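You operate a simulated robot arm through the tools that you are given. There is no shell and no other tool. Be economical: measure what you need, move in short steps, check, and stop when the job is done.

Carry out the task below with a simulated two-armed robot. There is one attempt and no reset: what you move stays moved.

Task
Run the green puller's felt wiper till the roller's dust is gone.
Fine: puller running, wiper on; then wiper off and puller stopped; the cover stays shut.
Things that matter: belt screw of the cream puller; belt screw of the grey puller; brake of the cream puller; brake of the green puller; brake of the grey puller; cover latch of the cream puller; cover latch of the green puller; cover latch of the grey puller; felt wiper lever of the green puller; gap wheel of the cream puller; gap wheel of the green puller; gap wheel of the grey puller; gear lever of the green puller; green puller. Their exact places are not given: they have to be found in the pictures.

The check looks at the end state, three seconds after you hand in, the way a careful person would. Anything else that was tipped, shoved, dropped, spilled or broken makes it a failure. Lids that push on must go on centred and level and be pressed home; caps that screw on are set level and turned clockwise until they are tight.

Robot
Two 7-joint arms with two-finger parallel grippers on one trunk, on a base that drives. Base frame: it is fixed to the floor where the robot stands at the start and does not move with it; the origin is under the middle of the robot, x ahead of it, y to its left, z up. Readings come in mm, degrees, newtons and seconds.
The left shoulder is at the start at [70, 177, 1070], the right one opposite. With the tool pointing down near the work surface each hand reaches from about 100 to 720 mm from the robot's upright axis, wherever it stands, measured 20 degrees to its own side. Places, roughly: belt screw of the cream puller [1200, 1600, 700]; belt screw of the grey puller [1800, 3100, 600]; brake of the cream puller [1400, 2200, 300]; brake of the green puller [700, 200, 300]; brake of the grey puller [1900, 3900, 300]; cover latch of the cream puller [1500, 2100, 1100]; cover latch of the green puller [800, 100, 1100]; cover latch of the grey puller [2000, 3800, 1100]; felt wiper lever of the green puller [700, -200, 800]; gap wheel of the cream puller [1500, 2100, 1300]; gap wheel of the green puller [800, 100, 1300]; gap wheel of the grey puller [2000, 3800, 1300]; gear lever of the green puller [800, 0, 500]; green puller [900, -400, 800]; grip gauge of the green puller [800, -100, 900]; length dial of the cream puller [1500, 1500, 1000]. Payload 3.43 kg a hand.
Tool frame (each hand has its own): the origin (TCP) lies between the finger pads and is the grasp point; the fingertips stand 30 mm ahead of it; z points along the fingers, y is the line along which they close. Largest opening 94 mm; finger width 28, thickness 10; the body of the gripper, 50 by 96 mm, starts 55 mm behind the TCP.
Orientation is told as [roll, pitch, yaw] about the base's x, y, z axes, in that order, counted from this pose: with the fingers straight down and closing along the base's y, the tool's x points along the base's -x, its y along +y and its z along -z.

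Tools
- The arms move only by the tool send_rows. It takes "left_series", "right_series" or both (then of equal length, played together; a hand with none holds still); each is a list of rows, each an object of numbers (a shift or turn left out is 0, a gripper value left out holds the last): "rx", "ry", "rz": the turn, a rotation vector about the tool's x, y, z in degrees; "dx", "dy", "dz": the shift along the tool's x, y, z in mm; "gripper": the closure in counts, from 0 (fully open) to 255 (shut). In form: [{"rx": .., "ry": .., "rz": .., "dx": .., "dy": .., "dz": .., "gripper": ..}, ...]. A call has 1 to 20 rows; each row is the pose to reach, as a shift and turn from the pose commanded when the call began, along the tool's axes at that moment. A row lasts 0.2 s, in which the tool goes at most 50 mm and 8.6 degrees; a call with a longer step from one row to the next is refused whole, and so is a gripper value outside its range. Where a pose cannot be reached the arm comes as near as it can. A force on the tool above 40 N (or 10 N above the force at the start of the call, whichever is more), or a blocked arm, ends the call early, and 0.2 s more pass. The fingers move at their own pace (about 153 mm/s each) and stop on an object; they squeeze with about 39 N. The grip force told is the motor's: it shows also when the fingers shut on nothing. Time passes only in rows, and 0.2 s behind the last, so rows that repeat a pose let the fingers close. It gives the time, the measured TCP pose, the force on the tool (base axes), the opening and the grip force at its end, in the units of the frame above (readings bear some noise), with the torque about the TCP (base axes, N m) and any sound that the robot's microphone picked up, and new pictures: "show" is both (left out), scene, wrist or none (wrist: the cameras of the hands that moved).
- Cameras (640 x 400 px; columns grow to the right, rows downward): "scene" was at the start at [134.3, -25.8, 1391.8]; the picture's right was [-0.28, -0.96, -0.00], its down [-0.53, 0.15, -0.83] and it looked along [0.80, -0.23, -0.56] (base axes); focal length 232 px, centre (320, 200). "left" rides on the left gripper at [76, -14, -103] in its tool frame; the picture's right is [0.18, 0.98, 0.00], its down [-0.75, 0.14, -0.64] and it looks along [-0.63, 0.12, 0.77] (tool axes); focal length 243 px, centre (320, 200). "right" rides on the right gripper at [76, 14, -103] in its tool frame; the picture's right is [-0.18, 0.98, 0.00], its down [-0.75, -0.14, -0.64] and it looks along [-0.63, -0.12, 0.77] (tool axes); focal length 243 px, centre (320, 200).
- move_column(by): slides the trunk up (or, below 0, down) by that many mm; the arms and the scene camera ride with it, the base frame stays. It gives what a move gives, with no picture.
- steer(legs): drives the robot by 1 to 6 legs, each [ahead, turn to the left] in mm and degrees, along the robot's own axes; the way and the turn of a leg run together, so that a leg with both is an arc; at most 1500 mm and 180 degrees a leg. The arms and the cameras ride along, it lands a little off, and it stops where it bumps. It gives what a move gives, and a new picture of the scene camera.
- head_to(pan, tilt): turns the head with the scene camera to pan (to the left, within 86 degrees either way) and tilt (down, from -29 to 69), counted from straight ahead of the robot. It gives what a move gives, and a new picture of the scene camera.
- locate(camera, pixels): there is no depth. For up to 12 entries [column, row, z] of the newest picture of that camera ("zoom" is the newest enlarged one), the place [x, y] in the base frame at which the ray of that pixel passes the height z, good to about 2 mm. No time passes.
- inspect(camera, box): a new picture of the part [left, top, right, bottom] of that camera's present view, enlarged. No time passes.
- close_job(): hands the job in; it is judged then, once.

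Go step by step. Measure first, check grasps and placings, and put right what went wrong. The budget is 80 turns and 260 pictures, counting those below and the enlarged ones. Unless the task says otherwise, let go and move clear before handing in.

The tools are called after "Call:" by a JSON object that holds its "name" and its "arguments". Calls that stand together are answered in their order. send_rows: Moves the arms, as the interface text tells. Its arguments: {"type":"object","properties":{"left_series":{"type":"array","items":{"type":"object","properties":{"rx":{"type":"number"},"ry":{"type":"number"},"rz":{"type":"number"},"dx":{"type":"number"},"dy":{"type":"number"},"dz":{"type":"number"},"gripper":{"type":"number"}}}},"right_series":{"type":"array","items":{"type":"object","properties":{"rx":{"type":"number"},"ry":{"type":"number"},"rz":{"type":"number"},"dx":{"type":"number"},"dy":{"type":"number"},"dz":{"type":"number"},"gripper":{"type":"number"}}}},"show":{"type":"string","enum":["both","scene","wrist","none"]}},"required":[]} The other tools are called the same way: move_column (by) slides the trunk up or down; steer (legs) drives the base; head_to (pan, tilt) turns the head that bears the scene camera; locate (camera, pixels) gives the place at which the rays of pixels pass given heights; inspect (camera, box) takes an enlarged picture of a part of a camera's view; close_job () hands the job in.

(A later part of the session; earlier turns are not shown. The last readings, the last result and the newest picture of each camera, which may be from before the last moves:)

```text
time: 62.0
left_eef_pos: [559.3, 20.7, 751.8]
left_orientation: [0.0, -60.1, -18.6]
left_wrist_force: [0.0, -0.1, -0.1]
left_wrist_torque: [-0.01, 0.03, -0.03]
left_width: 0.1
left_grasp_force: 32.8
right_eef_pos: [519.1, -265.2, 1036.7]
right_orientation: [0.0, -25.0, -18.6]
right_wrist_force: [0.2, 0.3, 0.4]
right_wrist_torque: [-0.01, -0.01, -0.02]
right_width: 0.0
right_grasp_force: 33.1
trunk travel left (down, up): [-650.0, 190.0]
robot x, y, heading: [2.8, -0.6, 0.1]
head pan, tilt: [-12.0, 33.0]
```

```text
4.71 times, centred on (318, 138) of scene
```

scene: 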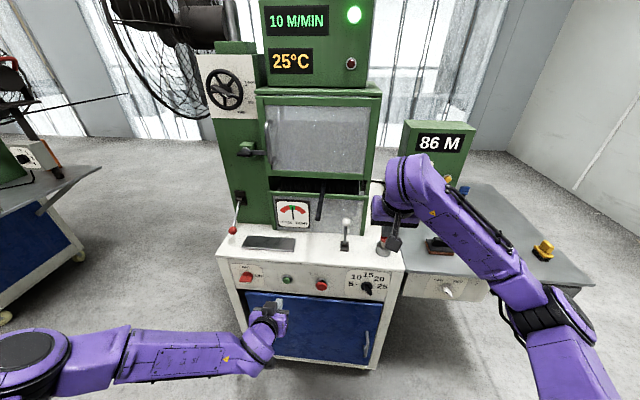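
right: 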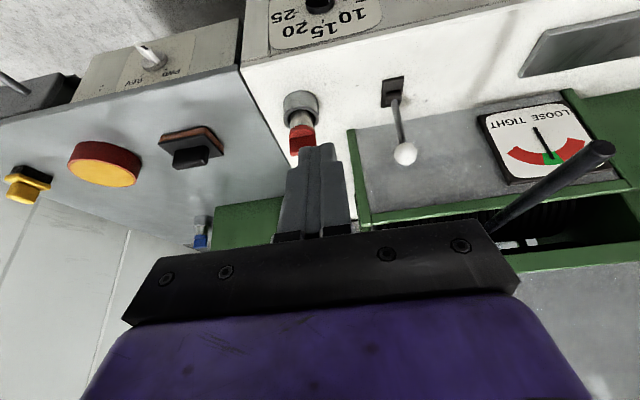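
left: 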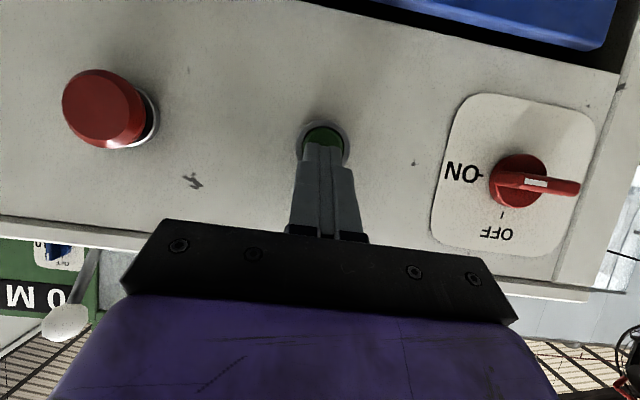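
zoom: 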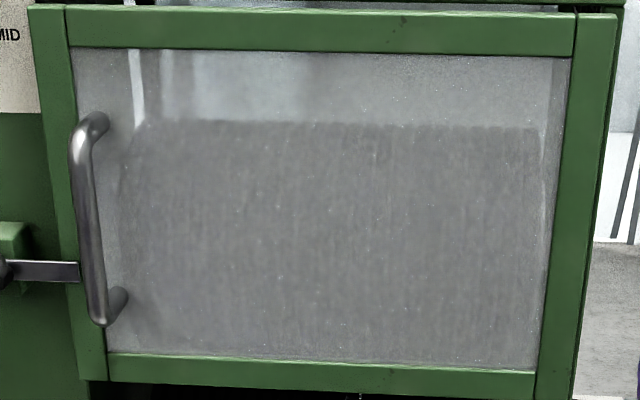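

The strip is constant in size, so it looks like the felt or a mark rather than the dust measure. I lift the right hand to look at the roller behind the window closely with its camera.

Call:
{"name": "send_rows", "arguments": {"right_series": [{"dz": -40, "dx": -5, "dy": 16}, {"dz": -80, "dx": -10, "dy": 32}, {"dz": -120, "dx": -15, "dy": 48}, {"dz": -160, "dx": -20, "dy": 64}, {"dz": -200, "dx": -26, "dy": 80}, {"dz": -243, "dx": -32, "dy": 95}], "show": "both"}}

Call:
{"name": "inspect", "arguments": {"camera": "scene", "box": [250, 0, 390, 100]}}

```text
time: 63.4
left_eef_pos: [558.3, 22.4, 752.4]
left_orientation: [-0.2, -60.2, -18.5]
left_wrist_force: [-1.1, 0.6, 0.0]
left_wrist_torque: [0.03, 0.0, 0.0]
left_width: 0.0
left_grasp_force: 33.1
right_eef_pos: [487.7, -152.4, 1282.9]
right_orientation: [-0.1, -25.1, -18.5]
right_wrist_force: [0.2, 0.3, 0.4]
right_wrist_torque: [-0.02, -0.03, 0.03]
right_width: 0.2
right_grasp_force: 32.3
right hand out of reach, approached as far as the arm can: row 2, 3, 4, 5, 6
trunk travel left (down, up): [-650.0, 190.0]
robot x, y, heading: [-0.2, 0.3, 0.0]
head pan, tilt: [-12.0, 33.0]
```

scene: 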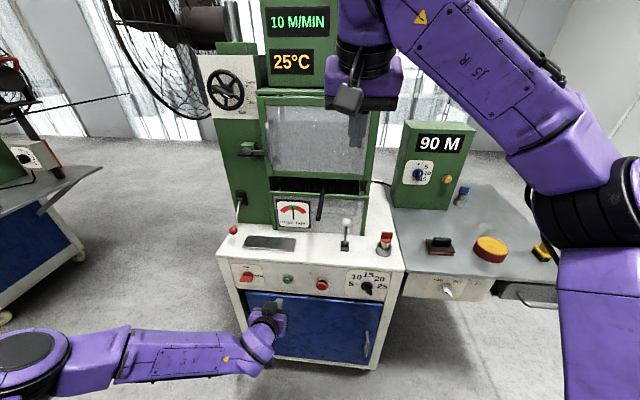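
right: 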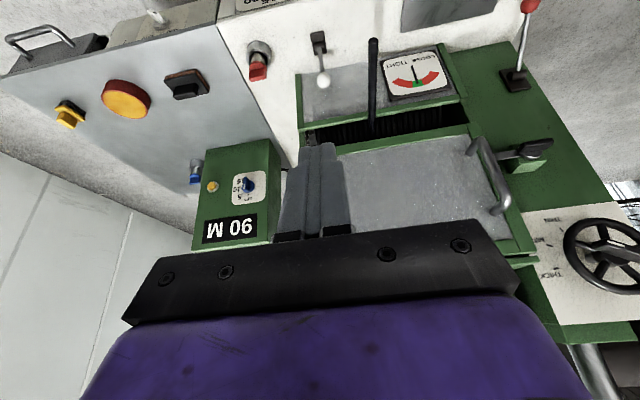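

```text
4.00 times, centred on (320, 50) of scene
```

zoom: 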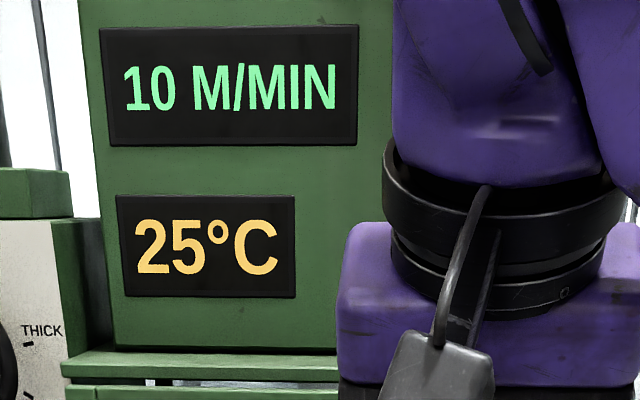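

From here the slot and window are visible. I zoom into the roller, at two phases.

Call:
{"name": "inspect", "arguments": {"camera": "right", "box": [290, 80, 520, 240]}}

Call:
{"name": "send_rows", "arguments": {"right_series": [{}, {}], "show": "none"}}

Call:
{"name": "inspect", "arguments": {"camera": "right", "box": [290, 80, 480, 170]}}

```text
2.50 times, centred on (405, 160) of right
```

zoom: 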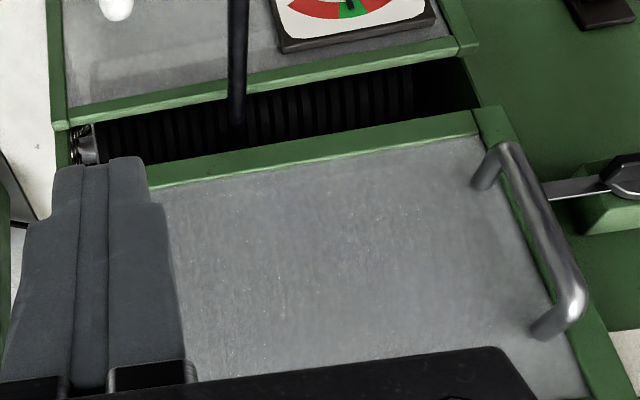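

```text
time: 64.0
left_eef_pos: [558.8, 20.5, 754.1]
left_orientation: [0.0, -60.1, -18.6]
left_wrist_force: [0.2, -0.5, 0.3]
left_wrist_torque: [0.0, 0.03, 0.0]
left_width: 0.0
left_grasp_force: 32.9
right_eef_pos: [491.4, -155.0, 1282.9]
right_orientation: [0.0, -25.0, -18.4]
right_wrist_force: [0.9, -0.4, 0.4]
right_wrist_torque: [-0.01, 0.02, 0.03]
right_width: 0.0
right_grasp_force: 33.2
trunk travel left (down, up): [-650.0, 190.0]
robot x, y, heading: [1.2, -3.0, 0.3]
head pan, tilt: [-12.0, 33.0]
```

```text
3.37 times, centred on (385, 125) of right
```

zoom: 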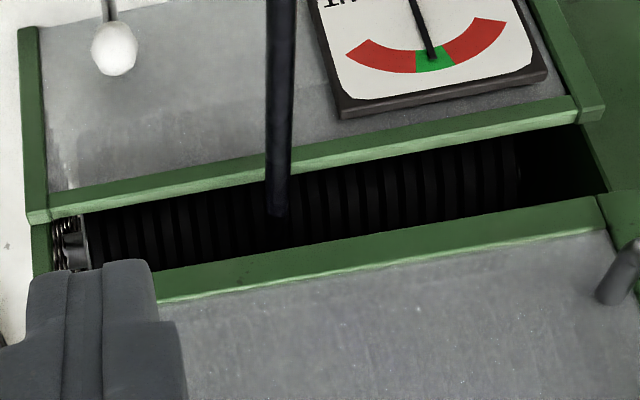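

At 64.0 s, when the strip should show, it doesn't. I sample the slot again at mixed phases.

Call:
{"name": "inspect", "arguments": {"camera": "scene", "box": [265, 170, 370, 205]}}

Call:
{"name": "send_rows", "arguments": {"right_series": [{}, {}], "show": "none"}}

Call:
{"name": "inspect", "arguments": {"camera": "scene", "box": [265, 170, 370, 205]}}

Call:
{"name": "send_rows", "arguments": {"right_series": [{}, {}], "show": "none"}}

Call:
{"name": "inspect", "arguments": {"camera": "scene", "box": [265, 170, 370, 205]}}

Call:
{"name": "send_rows", "arguments": {"right_series": [{}, {}], "show": "none"}}

Call:
{"name": "inspect", "arguments": {"camera": "scene", "box": [265, 170, 370, 205]}}

Call:
{"name": "send_rows", "arguments": {"right_series": [{}, {}], "show": "none"}}

Call:
{"name": "inspect", "arguments": {"camera": "scene", "box": [265, 170, 370, 205]}}

```text
6.10 times, centred on (318, 188) of scene
```

zoom: 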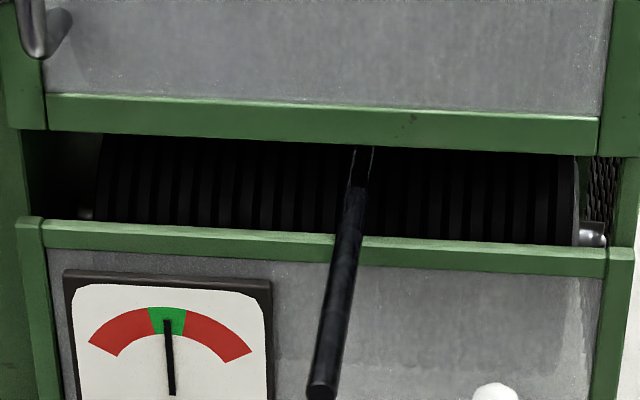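

```text
time: 64.6
left_eef_pos: [559.6, 21.2, 751.7]
left_orientation: [0.2, -60.1, -18.7]
left_wrist_force: [0.0, 0.1, -0.8]
left_wrist_torque: [-0.01, 0.03, 0.0]
left_width: 0.0
left_grasp_force: 32.5
right_eef_pos: [491.2, -153.5, 1281.1]
right_orientation: [-0.2, -25.0, -18.4]
right_wrist_force: [0.4, -0.1, -0.4]
right_wrist_torque: [-0.01, -0.02, -0.01]
right_width: 0.0
right_grasp_force: 33.0
trunk travel left (down, up): [-650.0, 190.0]
robot x, y, heading: [0.7, 1.2, -0.1]
head pan, tilt: [-12.0, 33.0]
```

```text
6.10 times, centred on (318, 188) of scene
```

zoom: 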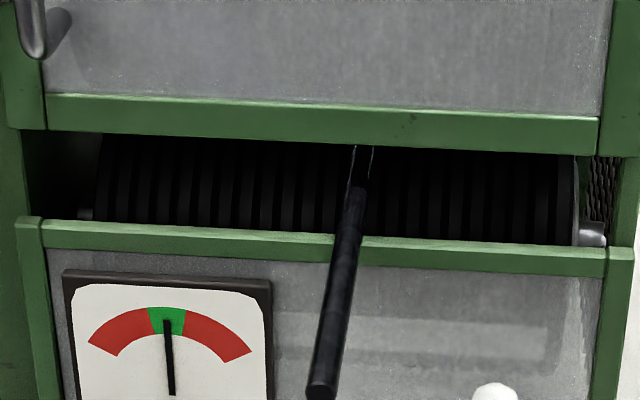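

```text
time: 65.2
left_eef_pos: [559.5, 19.4, 752.7]
left_orientation: [0.2, -60.1, -18.6]
left_wrist_force: [1.0, -0.7, 0.3]
left_wrist_torque: [-0.01, 0.0, 0.0]
left_width: 0.0
left_grasp_force: 33.2
right_eef_pos: [490.2, -154.6, 1281.3]
right_orientation: [-0.1, -25.0, -18.4]
right_wrist_force: [-0.2, -0.3, 0.0]
right_wrist_torque: [-0.03, -0.01, -0.02]
right_width: 0.0
right_grasp_force: 33.8
trunk travel left (down, up): [-650.0, 190.0]
robot x, y, heading: [1.3, -0.3, -0.2]
head pan, tilt: [-12.0, 33.0]
```

```text
6.10 times, centred on (318, 188) of scene
```

zoom: 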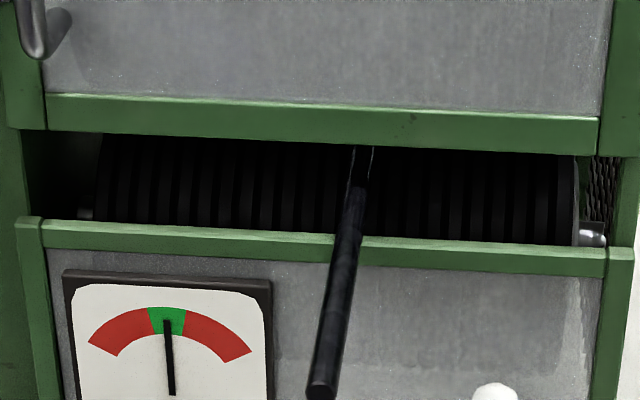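

```text
time: 65.8
left_eef_pos: [557.9, 21.6, 751.7]
left_orientation: [0.1, -60.2, -18.6]
left_wrist_force: [0.2, 0.4, -0.7]
left_wrist_torque: [0.0, -0.01, 0.01]
left_width: 0.0
left_grasp_force: 33.0
right_eef_pos: [490.3, -153.5, 1281.7]
right_orientation: [-0.1, -25.0, -18.3]
right_wrist_force: [-0.6, -0.4, -1.1]
right_wrist_torque: [0.0, -0.01, 0.01]
right_width: 0.0
right_grasp_force: 33.1
trunk travel left (down, up): [-650.0, 190.0]
robot x, y, heading: [-3.6, -1.2, 0.3]
head pan, tilt: [-12.0, 33.0]
```

```text
6.10 times, centred on (318, 188) of scene
```

zoom: 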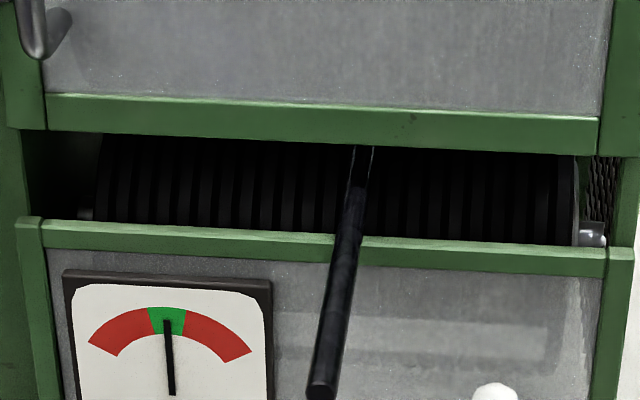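

```text
time: 66.4
left_eef_pos: [559.0, 20.9, 751.6]
left_orientation: [0.1, -60.1, -18.6]
left_wrist_force: [0.4, 0.0, -0.3]
left_wrist_torque: [0.04, -0.01, 0.01]
left_width: 0.0
left_grasp_force: 33.2
right_eef_pos: [490.8, -153.9, 1281.3]
right_orientation: [0.0, -25.0, -18.5]
right_wrist_force: [-0.7, 0.8, 0.1]
right_wrist_torque: [0.05, 0.0, 0.0]
right_width: 0.0
right_grasp_force: 33.2
trunk travel left (down, up): [-650.0, 190.0]
robot x, y, heading: [-0.7, -0.9, 0.0]
head pan, tilt: [-12.0, 33.0]
```

```text
6.10 times, centred on (318, 188) of scene
```

zoom: 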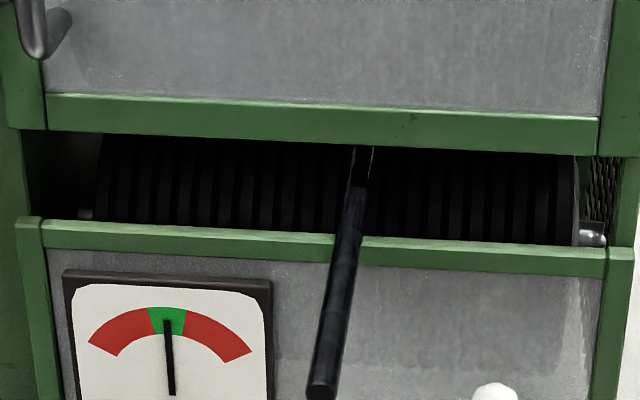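

In frames at 64.6 and 65.8 s the pale strip shows faintly behind the lower pane, so it does sit on the roller and its rhythm drifts. I keep the wiper running another ~20 s and then look again at mixed phases.

Call:
{"name": "send_rows", "arguments": {"right_series": [{}, {}, {}, {}, {}, {}, {}, {}, {}, {}, {}, {}, {}, {}, {}, {}, {}, {}, {}, {}], "show": "none"}}

Call:
{"name": "send_rows", "arguments": {"right_series": [{}, {}, {}, {}, {}, {}, {}, {}, {}, {}, {}, {}, {}, {}, {}, {}, {}, {}, {}, {}], "show": "none"}}

Call:
{"name": "send_rows", "arguments": {"right_series": [{}, {}, {}, {}, {}, {}, {}, {}, {}, {}, {}, {}, {}, {}, {}, {}, {}, {}, {}, {}], "show": "none"}}

Call:
{"name": "send_rows", "arguments": {"right_series": [{}, {}, {}, {}, {}, {}, {}, {}, {}, {}, {}, {}, {}, {}, {}, {}, {}, {}, {}, {}], "show": "scene"}}

Call:
{"name": "send_rows", "arguments": {"right_series": [{}, {}], "show": "none"}}

Call:
{"name": "inspect", "arguments": {"camera": "scene", "box": [255, 90, 375, 235]}}

Call:
{"name": "send_rows", "arguments": {"right_series": [{}, {}], "show": "none"}}

Call:
{"name": "inspect", "arguments": {"camera": "scene", "box": [255, 90, 375, 235]}}

Call:
{"name": "send_rows", "arguments": {"right_series": [{}], "show": "none"}}

Call:
{"name": "inspect", "arguments": {"camera": "scene", "box": [255, 90, 375, 235]}}

```text
time: 70.6
left_eef_pos: [558.8, 21.4, 752.5]
left_orientation: [0.1, -60.2, -18.7]
left_wrist_force: [-0.7, -0.7, -0.4]
left_wrist_torque: [0.01, 0.05, -0.01]
left_width: 0.1
left_grasp_force: 32.8
right_eef_pos: [491.7, -154.0, 1281.0]
right_orientation: [-0.1, -24.9, -18.4]
right_wrist_force: [0.3, 0.3, -1.0]
right_wrist_torque: [-0.04, 0.01, 0.0]
right_width: 0.0
right_grasp_force: 32.9
trunk travel left (down, up): [-650.0, 190.0]
robot x, y, heading: [1.8, -0.6, -0.3]
head pan, tilt: [-12.0, 33.0]
```

```text
time: 74.8
left_eef_pos: [559.0, 20.8, 753.7]
left_orientation: [0.1, -60.0, -18.6]
left_wrist_force: [-0.3, -1.8, 0.5]
left_wrist_torque: [0.03, 0.01, -0.03]
left_width: 0.1
left_grasp_force: 32.6
right_eef_pos: [490.6, -154.3, 1281.2]
right_orientation: [-0.1, -24.9, -18.4]
right_wrist_force: [0.5, -0.4, 0.2]
right_wrist_torque: [0.0, 0.0, -0.01]
right_width: 0.0
right_grasp_force: 32.9
trunk travel left (down, up): [-650.0, 190.0]
robot x, y, heading: [-2.5, -1.4, 0.2]
head pan, tilt: [-12.0, 33.0]
```

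```text
time: 79.0
left_eef_pos: [559.3, 21.7, 752.6]
left_orientation: [0.0, -60.0, -18.6]
left_wrist_force: [1.0, -0.1, 0.1]
left_wrist_torque: [0.02, 0.02, 0.01]
left_width: 0.0
left_grasp_force: 33.4
right_eef_pos: [491.2, -153.7, 1280.4]
right_orientation: [-0.1, -25.0, -18.4]
right_wrist_force: [0.6, -0.7, 0.2]
right_wrist_torque: [-0.03, -0.01, 0.0]
right_width: 0.1
right_grasp_force: 33.1
trunk travel left (down, up): [-650.0, 190.0]
robot x, y, heading: [-1.3, -2.2, -0.2]
head pan, tilt: [-12.0, 33.0]
```

```text
time: 83.2
left_eef_pos: [559.6, 20.5, 753.5]
left_orientation: [0.0, -60.1, -18.6]
left_wrist_force: [-0.3, 0.6, -1.3]
left_wrist_torque: [-0.01, 0.0, 0.0]
left_width: 0.0
left_grasp_force: 33.4
right_eef_pos: [490.5, -153.9, 1281.3]
right_orientation: [-0.1, -25.0, -18.4]
right_wrist_force: [0.0, 0.6, 0.1]
right_wrist_torque: [0.05, 0.0, 0.01]
right_width: 0.1
right_grasp_force: 32.9
trunk travel left (down, up): [-650.0, 190.0]
robot x, y, heading: [-0.1, 1.5, 0.2]
head pan, tilt: [-12.0, 33.0]
```

scene: 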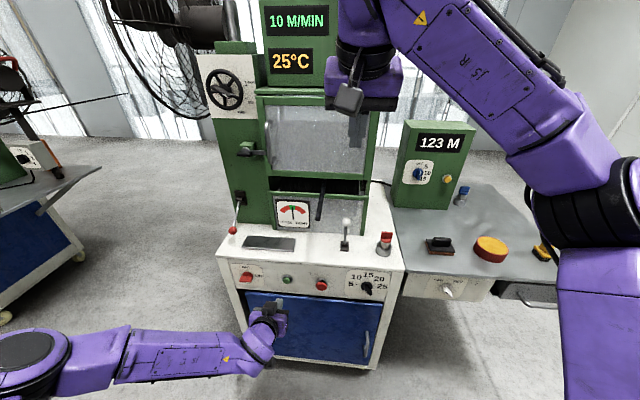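

```text
time: 83.8
left_eef_pos: [560.4, 21.0, 752.2]
left_orientation: [0.1, -60.1, -18.6]
left_wrist_force: [-0.8, 0.3, 0.6]
left_wrist_torque: [0.01, 0.01, 0.0]
left_width: 0.2
left_grasp_force: 32.5
right_eef_pos: [491.7, -153.4, 1281.2]
right_orientation: [-0.2, -25.0, -18.5]
right_wrist_force: [0.3, -1.1, -0.6]
right_wrist_torque: [0.01, -0.03, -0.03]
right_width: 0.4
right_grasp_force: 32.6
trunk travel left (down, up): [-650.0, 190.0]
robot x, y, heading: [0.8, 2.4, 0.3]
head pan, tilt: [-12.0, 33.0]
```

```text
2.76 times, centred on (315, 162) of scene
```

zoom: 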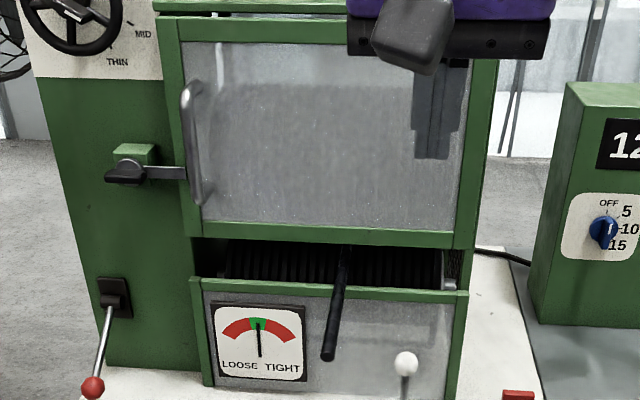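

```text
time: 84.4
left_eef_pos: [558.5, 19.9, 752.1]
left_orientation: [0.1, -60.1, -18.6]
left_wrist_force: [-0.2, -0.6, 0.4]
left_wrist_torque: [0.0, -0.01, -0.02]
left_width: 0.1
left_grasp_force: 32.7
right_eef_pos: [491.1, -154.9, 1279.8]
right_orientation: [-0.1, -25.1, -18.3]
right_wrist_force: [-0.4, 0.7, -0.1]
right_wrist_torque: [-0.01, -0.02, -0.01]
right_width: 0.0
right_grasp_force: 32.6
trunk travel left (down, up): [-650.0, 190.0]
robot x, y, heading: [-1.1, 1.1, 0.0]
head pan, tilt: [-12.0, 33.0]
```

```text
2.76 times, centred on (315, 162) of scene
```

zoom: 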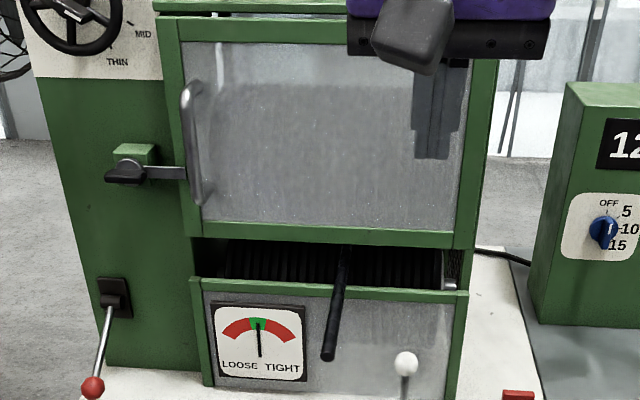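

```text
time: 84.8
left_eef_pos: [559.0, 19.8, 754.7]
left_orientation: [0.0, -60.1, -18.6]
left_wrist_force: [-0.8, -0.3, 0.1]
left_wrist_torque: [-0.01, -0.01, 0.02]
left_width: 0.0
left_grasp_force: 33.5
right_eef_pos: [490.3, -153.8, 1280.6]
right_orientation: [-0.2, -25.0, -18.4]
right_wrist_force: [-0.3, -0.2, -0.2]
right_wrist_torque: [0.02, -0.01, -0.01]
right_width: 0.0
right_grasp_force: 32.8
trunk travel left (down, up): [-650.0, 190.0]
robot x, y, heading: [2.3, -1.2, -0.0]
head pan, tilt: [-12.0, 33.0]
```

```text
2.76 times, centred on (315, 162) of scene
```

zoom: 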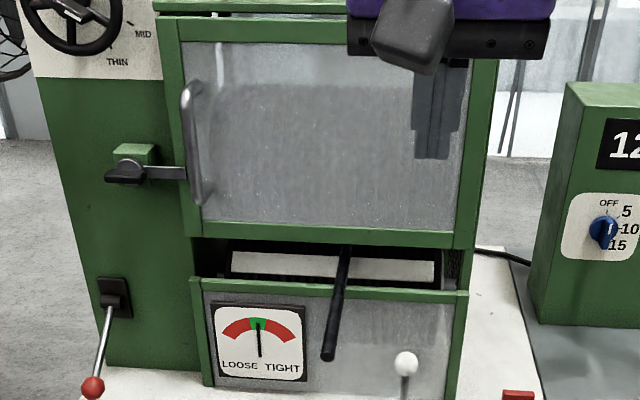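

All sightings fit a 1.2 s roller turn (52.4, 58.4, 59.6, 60.8, 62.0, 84.8 s), so the strip rides on the roller and is still there at 84.8 s. I record it now and after more running at the same phase.

Call:
{"name": "inspect", "arguments": {"camera": "scene", "box": [265, 170, 370, 205]}}

Call:
{"name": "send_rows", "arguments": {"right_series": [{}, {}, {}, {}, {}, {}, {}, {}, {}, {}, {}, {}, {}, {}, {}, {}, {}, {}, {}, {}], "show": "none"}}

Call:
{"name": "send_rows", "arguments": {"right_series": [{}, {}, {}, {}, {}, {}, {}, {}, {}, {}, {}, {}, {}, {}, {}, {}, {}, {}, {}, {}], "show": "none"}}

Call:
{"name": "inspect", "arguments": {"camera": "scene", "box": [265, 170, 370, 205]}}

Call:
{"name": "inspect", "arguments": {"camera": "right", "box": [290, 80, 480, 170]}}

Call:
{"name": "send_rows", "arguments": {"right_series": [{}, {}, {}, {}, {}, {}, {}, {}, {}, {}, {}, {}, {}, {}, {}, {}, {}, {}, {}, {}], "show": "none"}}

Call:
{"name": "send_rows", "arguments": {"right_series": [{}, {}, {}, {}, {}, {}, {}, {}, {}, {}, {}, {}, {}, {}, {}, {}, {}, {}, {}, {}], "show": "scene"}}

Call:
{"name": "inspect", "arguments": {"camera": "scene", "box": [265, 170, 370, 205]}}

```text
6.10 times, centred on (318, 188) of scene
```

zoom: 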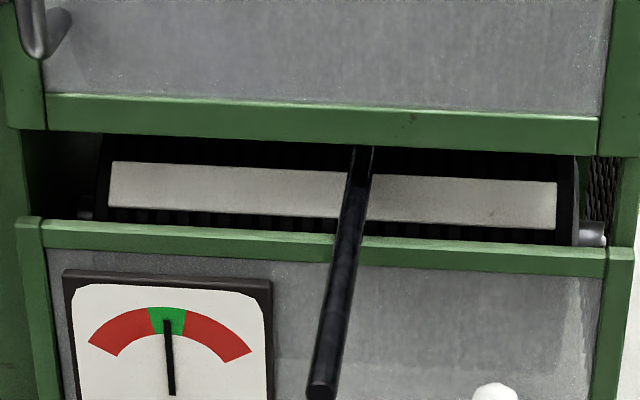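

```text
time: 89.0
left_eef_pos: [559.1, 21.7, 752.4]
left_orientation: [0.1, -60.1, -18.5]
left_wrist_force: [0.4, 1.1, 0.8]
left_wrist_torque: [-0.02, 0.03, 0.01]
left_width: 0.0
left_grasp_force: 33.3
right_eef_pos: [490.1, -154.0, 1281.8]
right_orientation: [0.0, -25.0, -18.4]
right_wrist_force: [0.1, -0.2, 0.6]
right_wrist_torque: [0.0, 0.0, 0.02]
right_width: 0.3
right_grasp_force: 32.9
trunk travel left (down, up): [-650.0, 190.0]
robot x, y, heading: [-1.0, -1.7, 0.1]
head pan, tilt: [-12.0, 33.0]
```

```text
time: 93.2
left_eef_pos: [559.0, 20.2, 752.3]
left_orientation: [0.2, -60.1, -18.6]
left_wrist_force: [-0.1, -0.3, 0.3]
left_wrist_torque: [-0.03, -0.03, -0.03]
left_width: 0.0
left_grasp_force: 33.4
right_eef_pos: [490.3, -153.2, 1280.5]
right_orientation: [-0.1, -25.0, -18.4]
right_wrist_force: [0.3, 0.6, -0.4]
right_wrist_torque: [-0.01, 0.0, 0.01]
right_width: 0.0
right_grasp_force: 32.7
trunk travel left (down, up): [-650.0, 190.0]
robot x, y, heading: [-1.1, 1.6, 0.3]
head pan, tilt: [-12.0, 33.0]
```

```text
6.10 times, centred on (318, 188) of scene
```

zoom: 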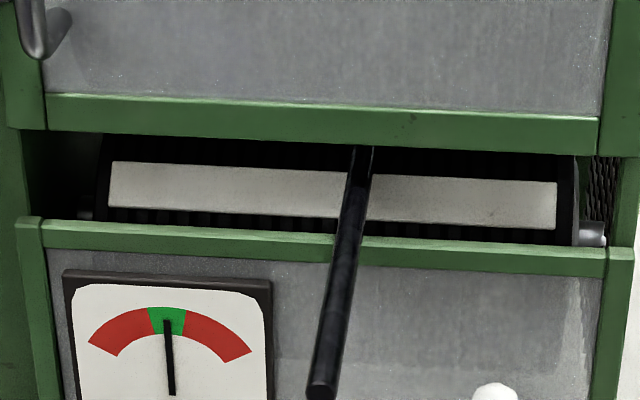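

```text
3.37 times, centred on (385, 125) of right
```

zoom: 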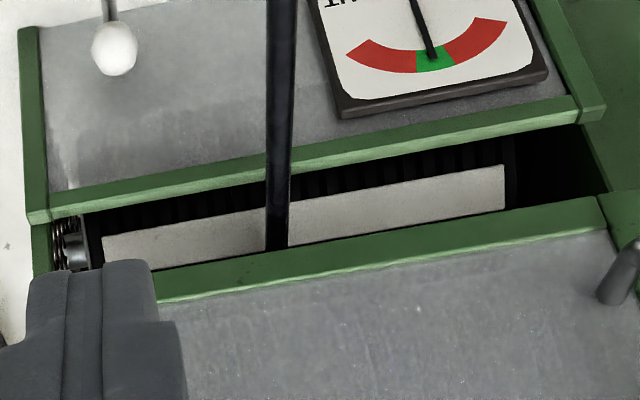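

```text
time: 97.4
left_eef_pos: [559.6, 20.4, 751.7]
left_orientation: [0.2, -60.1, -18.6]
left_wrist_force: [0.3, 0.5, -1.0]
left_wrist_torque: [0.05, 0.0, -0.01]
left_width: 0.1
left_grasp_force: 32.5
right_eef_pos: [490.5, -154.1, 1281.5]
right_orientation: [-0.1, -25.0, -18.4]
right_wrist_force: [0.4, -0.4, 0.3]
right_wrist_torque: [0.0, 0.02, 0.02]
right_width: 0.0
right_grasp_force: 33.1
trunk travel left (down, up): [-650.0, 190.0]
robot x, y, heading: [-0.5, -2.1, 0.3]
head pan, tilt: [-12.0, 33.0]
```

```text
time: 101.6
left_eef_pos: [560.3, 20.9, 752.9]
left_orientation: [0.2, -60.1, -18.6]
left_wrist_force: [-0.1, -0.1, 0.2]
left_wrist_torque: [0.01, 0.01, 0.01]
left_width: 0.2
left_grasp_force: 32.9
right_eef_pos: [490.6, -153.4, 1280.6]
right_orientation: [-0.1, -25.0, -18.4]
right_wrist_force: [-0.3, -0.1, -0.7]
right_wrist_torque: [0.0, 0.0, -0.01]
right_width: 0.1
right_grasp_force: 33.0
trunk travel left (down, up): [-650.0, 190.0]
robot x, y, heading: [0.9, -3.0, -0.1]
head pan, tilt: [-12.0, 33.0]
```

scene: 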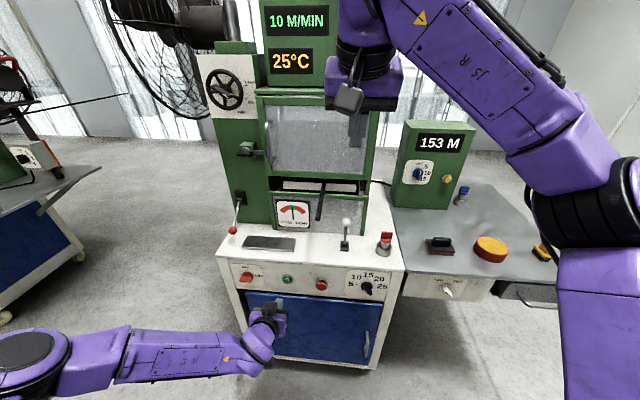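

```text
6.10 times, centred on (318, 188) of scene
```

zoom: 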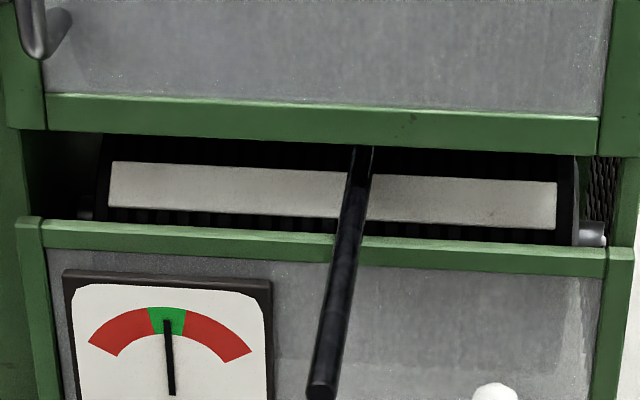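

The strip is unchanged from 62 to 102 s, so it is just a mark on the roller. I repeat the very first enlarged views to compare the roller's surface itself.

Call:
{"name": "send_rows", "arguments": {"right_series": [{}, {}], "show": "none"}}

Call:
{"name": "inspect", "arguments": {"camera": "scene", "box": [185, 95, 385, 220]}}

Call:
{"name": "inspect", "arguments": {"camera": "scene", "box": [270, 170, 410, 258]}}

```text
time: 102.2
left_eef_pos: [559.2, 20.7, 752.1]
left_orientation: [0.2, -60.0, -18.6]
left_wrist_force: [-0.5, -0.1, -0.5]
left_wrist_torque: [0.03, 0.02, 0.02]
left_width: 0.0
left_grasp_force: 32.9
right_eef_pos: [490.2, -155.0, 1281.6]
right_orientation: [-0.1, -25.0, -18.4]
right_wrist_force: [-0.6, -0.3, 0.0]
right_wrist_torque: [0.02, 0.03, 0.01]
right_width: 0.4
right_grasp_force: 33.3
trunk travel left (down, up): [-650.0, 190.0]
robot x, y, heading: [1.2, 3.0, -0.0]
head pan, tilt: [-12.0, 33.0]
```

```text
3.20 times, centred on (285, 158) of scene
```

zoom: 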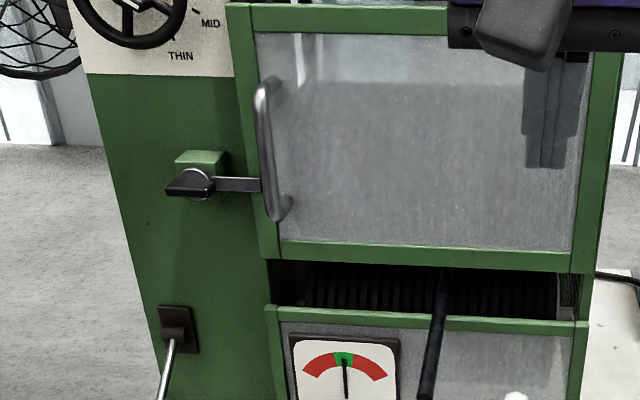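

```text
4.55 times, centred on (340, 214) of scene
```

zoom: 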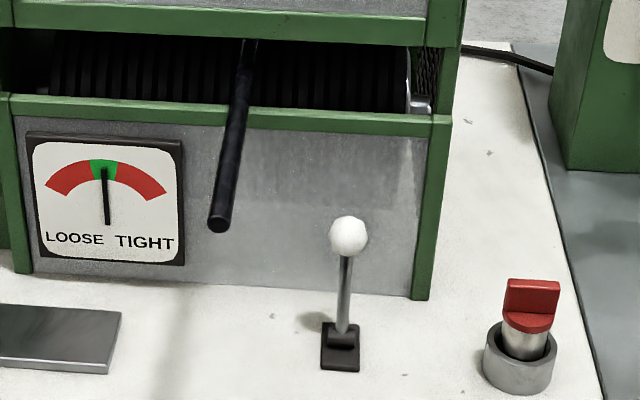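

The roller looks clean and dark now. As a cross-check of what a roller looks like, I look at the neighbouring pullers.

Call:
{"name": "head_to", "arguments": {"pan": 50, "tilt": 15}}

Call:
{"name": "inspect", "arguments": {"camera": "scene", "box": [240, 90, 400, 240]}}

Call:
{"name": "inspect", "arguments": {"camera": "scene", "box": [250, 120, 330, 170]}}

```text
time: 103.5
left_eef_pos: [558.8, 21.6, 752.4]
left_orientation: [0.1, -60.1, -18.7]
left_wrist_force: [0.3, 0.6, 0.0]
left_wrist_torque: [0.03, 0.01, 0.02]
left_width: 0.0
left_grasp_force: 33.3
right_eef_pos: [491.6, -154.2, 1280.4]
right_orientation: [-0.1, -24.9, -18.4]
right_wrist_force: [0.7, -0.4, -1.0]
right_wrist_torque: [0.01, -0.01, 0.03]
right_width: 0.2
right_grasp_force: 33.0
trunk travel left (down, up): [-650.0, 190.0]
robot x, y, heading: [1.8, -3.8, 0.1]
head pan, tilt: [50.0, 15.0]
```

scene: 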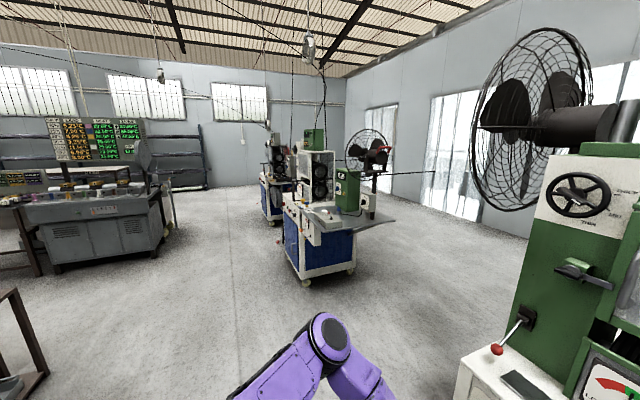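

```text
2.67 times, centred on (320, 165) of scene
```

zoom: 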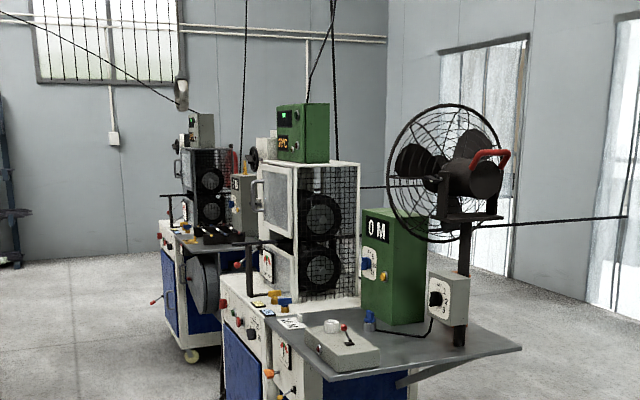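

```text
8.00 times, centred on (290, 145) of scene
```

zoom: 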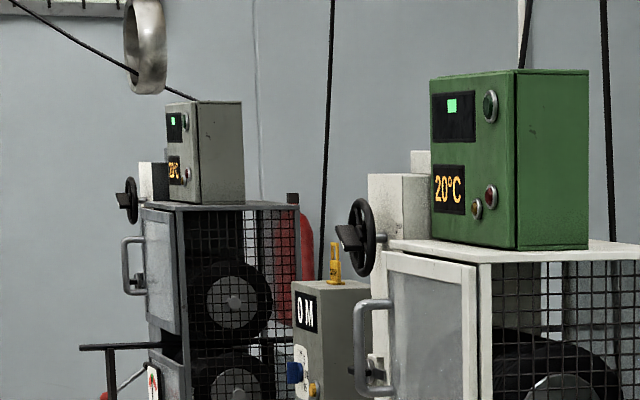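

The neighbours' rollers show through side mesh. I zoom into the cream puller's rollers to see whether they carry the same pale mark.

Call:
{"name": "inspect", "arguments": {"camera": "scene", "box": [298, 148, 338, 205]}}

Call:
{"name": "inspect", "arguments": {"camera": "scene", "box": [262, 140, 302, 185]}}

Call:
{"name": "head_to", "arguments": {"pan": -12, "tilt": 33}}

```text
7.02 times, centred on (318, 176) of scene
```

zoom: 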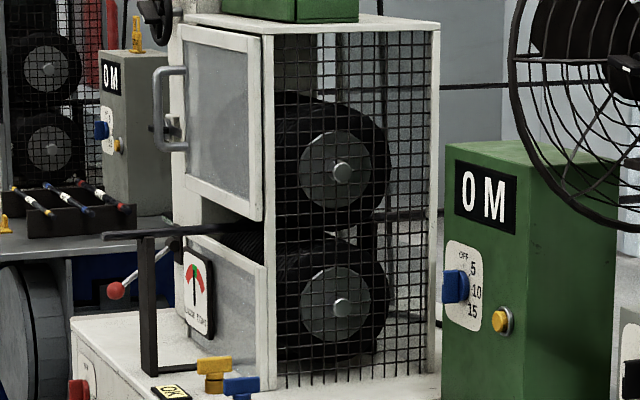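

```text
8.89 times, centred on (282, 162) of scene
```

zoom: 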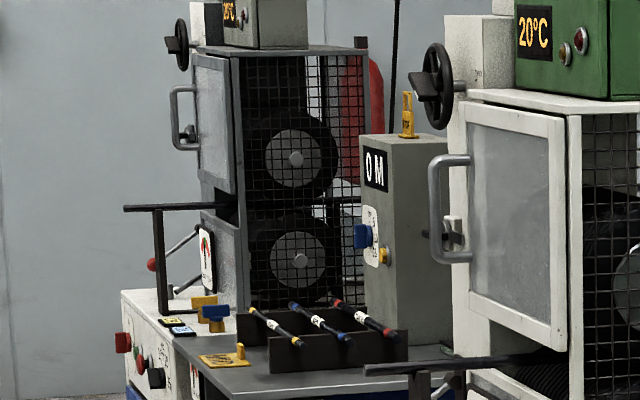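

```text
time: 104.8
left_eef_pos: [558.7, 20.2, 752.6]
left_orientation: [0.1, -60.1, -18.6]
left_wrist_force: [0.1, 0.3, -0.5]
left_wrist_torque: [0.01, -0.02, 0.01]
left_width: 0.1
left_grasp_force: 32.9
right_eef_pos: [491.5, -154.2, 1280.4]
right_orientation: [-0.1, -25.0, -18.4]
right_wrist_force: [-0.2, 0.9, 0.3]
right_wrist_torque: [-0.04, 0.03, -0.01]
right_width: 0.1
right_grasp_force: 32.9
trunk travel left (down, up): [-650.0, 190.0]
robot x, y, heading: [-1.7, -0.3, -0.0]
head pan, tilt: [-12.0, 33.0]
```

scene: 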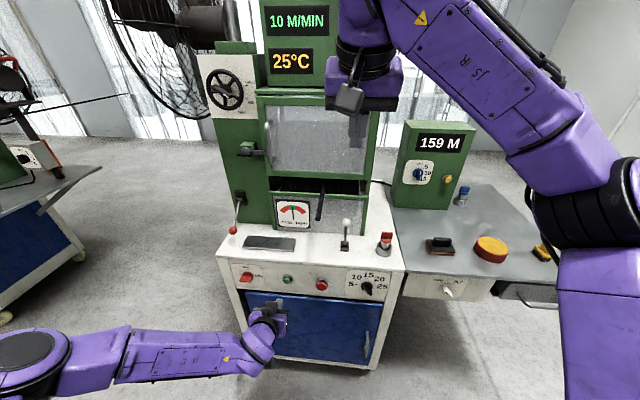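

Still three equal pale strips pass at 1.2 s spacing on a 3.6 s roller turn; they may well be the dust, and my push ended at the arm's reach limit, so the lever may not be fully on. I pull the left hand back and drive 90 mm closer for a firm push.

Call:
{"name": "send_rows", "arguments": {"left_series": [{"dz": -40, "dx": 23}, {"dz": -80, "dx": 46}, {"dz": -100, "dx": 58}], "show": "none"}}

Call:
{"name": "steer", "arguments": {"legs": [[90, 0]]}}

```text
time: 105.7
left_eef_pos: [449.9, 56.6, 750.4]
left_orientation: [0.1, -60.2, -18.6]
left_wrist_force: [0.5, 0.3, 0.2]
left_wrist_torque: [0.0, 0.06, -0.03]
left_width: 0.0
left_grasp_force: 32.9
right_eef_pos: [491.7, -155.0, 1280.1]
right_orientation: [-0.1, -25.0, -18.5]
right_wrist_force: [-0.4, -0.2, -0.3]
right_wrist_torque: [0.04, -0.01, -0.03]
right_width: 0.0
right_grasp_force: 32.6
trunk travel left (down, up): [-650.0, 190.0]
robot x, y, heading: [0.3, 0.6, -0.1]
head pan, tilt: [-12.0, 33.0]
```

```text
time: 106.7
left_eef_pos: [536.7, 57.1, 752.1]
left_orientation: [0.0, -59.9, -18.6]
left_wrist_force: [0.9, 0.2, -0.2]
left_wrist_torque: [-0.02, -0.03, 0.01]
left_width: 0.0
left_grasp_force: 32.8
right_eef_pos: [578.6, -154.3, 1280.7]
right_orientation: [-0.1, -25.0, -18.4]
right_wrist_force: [0.0, 0.6, -0.4]
right_wrist_torque: [0.0, 0.03, 0.01]
right_width: 0.2
right_grasp_force: 32.8
trunk travel left (down, up): [-650.0, 190.0]
robot x, y, heading: [87.1, 2.2, 0.1]
head pan, tilt: [-12.0, 33.0]
```

scene: 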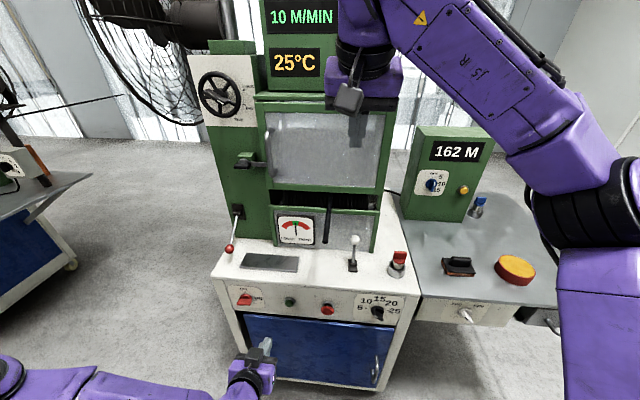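

The base moved 87 mm. Now I lower the right hand in front of the lever, 60 mm short of the knob.

Call:
{"name": "send_rows", "arguments": {"right_series": [{"dy": -33}, {"dy": -33, "dz": 41, "dx": 19}, {"dy": -33, "dz": 82, "dx": 38}, {"dy": -33, "dz": 124, "dx": 58}, {"dy": -33, "dz": 165, "dx": 77}, {"dy": -33, "dz": 207, "dx": 96}, {"dy": -33, "dz": 248, "dx": 115}, {"dy": -33, "dz": 290, "dx": 135}, {"dy": -33, "dz": 331, "dx": 154}, {"dy": -33, "dz": 346, "dx": 122}, {"dy": -33, "dz": 360, "dx": 91}]}}

Call:
{"name": "inspect", "arguments": {"camera": "right", "box": [220, 40, 480, 230]}}

```text
time: 109.1
left_eef_pos: [537.6, 58.2, 750.9]
left_orientation: [0.1, -60.1, -18.6]
left_wrist_force: [-0.8, 0.4, 0.1]
left_wrist_torque: [-0.01, 0.03, -0.01]
left_width: 0.1
left_grasp_force: 33.2
right_eef_pos: [634.5, -208.0, 915.0]
right_orientation: [-0.4, -25.0, -18.3]
right_wrist_force: [0.6, 0.3, -0.2]
right_wrist_torque: [-0.02, 0.01, 0.0]
right_width: 0.0
right_grasp_force: 32.5
right hand out of reach, approached as far as the arm can: row 2, 3, 4, 5, 6, 7, 8
trunk travel left (down, up): [-650.0, 190.0]
robot x, y, heading: [86.0, 2.0, 0.1]
head pan, tilt: [-12.0, 33.0]
```

scene: 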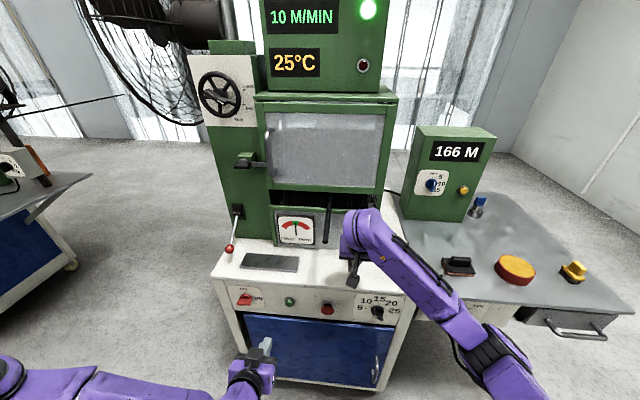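
right: 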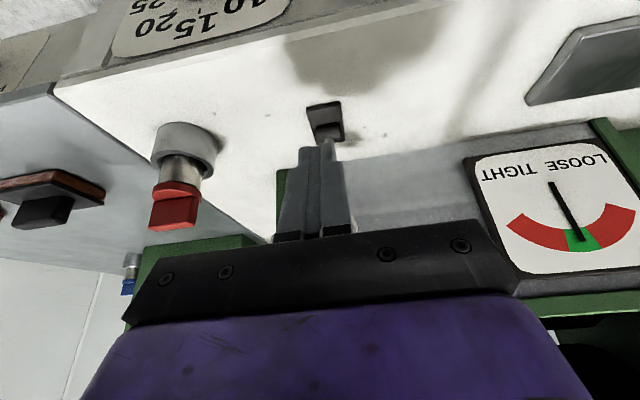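

```text
2.11 times, centred on (350, 135) of right
```

zoom: 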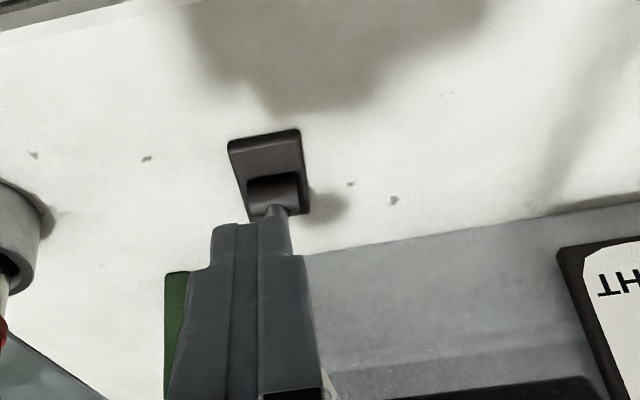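

The hand stands 60 mm short of the knob. I push slowly, watching for the stop's force.

Call:
{"name": "send_rows", "arguments": {"right_series": [{"dz": 12.7, "dx": -27.2}, {"dz": 21, "dx": -45}, {"dz": 24, "dx": -51.5}, {"dz": 27, "dx": -58}, {"dz": 30, "dx": -64}, {"dz": 32, "dx": -68.5}, {"dz": 34, "dx": -73}, {"dz": 36, "dx": -77}, {"dz": 38, "dx": -81.5}]}}

Call:
{"name": "inspect", "arguments": {"camera": "right", "box": [220, 40, 480, 230]}}

```text
time: 110.5
left_eef_pos: [533.7, 57.1, 752.7]
left_orientation: [0.1, -60.3, -18.8]
left_wrist_force: [-0.4, 0.3, 0.3]
left_wrist_torque: [0.0, -0.04, -0.02]
left_width: 0.0
left_grasp_force: 32.8
right_eef_pos: [695.6, -222.3, 928.4]
right_orientation: [-0.6, -23.8, -17.9]
right_wrist_force: [-17.9, 3.1, 5.5]
right_wrist_torque: [0.26, 0.19, -0.16]
right_width: 0.3
right_grasp_force: 32.7
right hand out of reach, approached as far as the arm can: row 1, 2, 3, 4, 5, 6
trunk travel left (down, up): [-650.0, 190.0]
robot x, y, heading: [86.6, -2.7, -0.2]
head pan, tilt: [-12.0, 33.0]
stopped in row 6 (right hand): the force on the tool passed its limit at 47 N (the readings are from after the stop); the commanded pose is now the measured one
```

scene: 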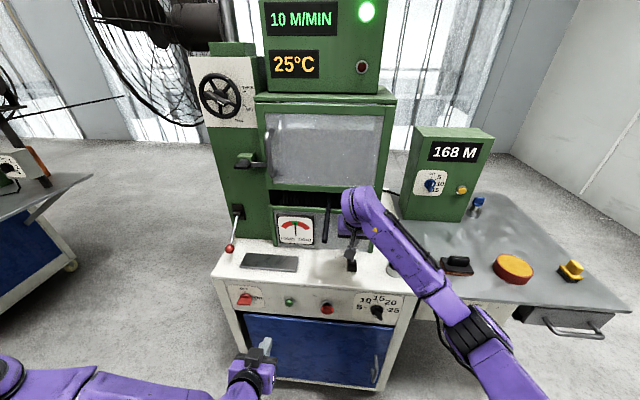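
right: 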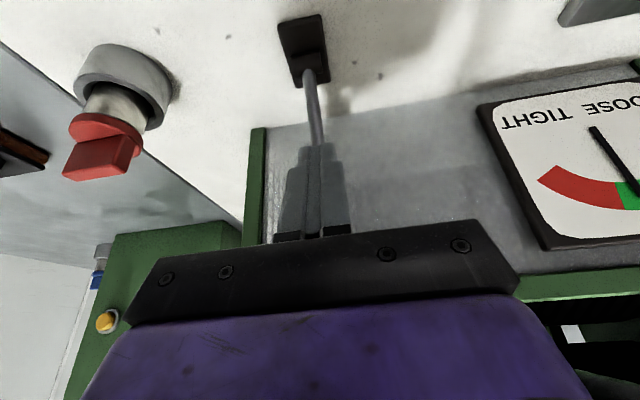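

```text
2.11 times, centred on (350, 135) of right
```

zoom: 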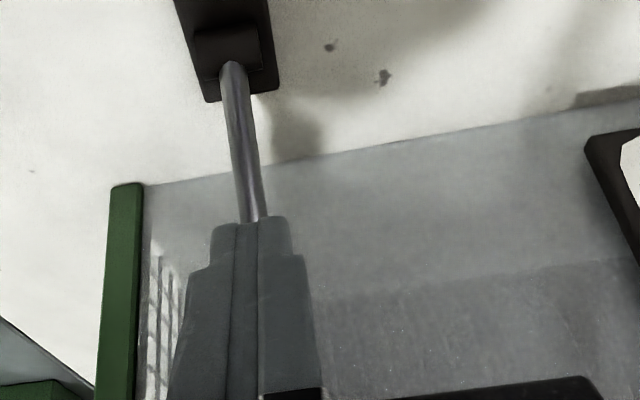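

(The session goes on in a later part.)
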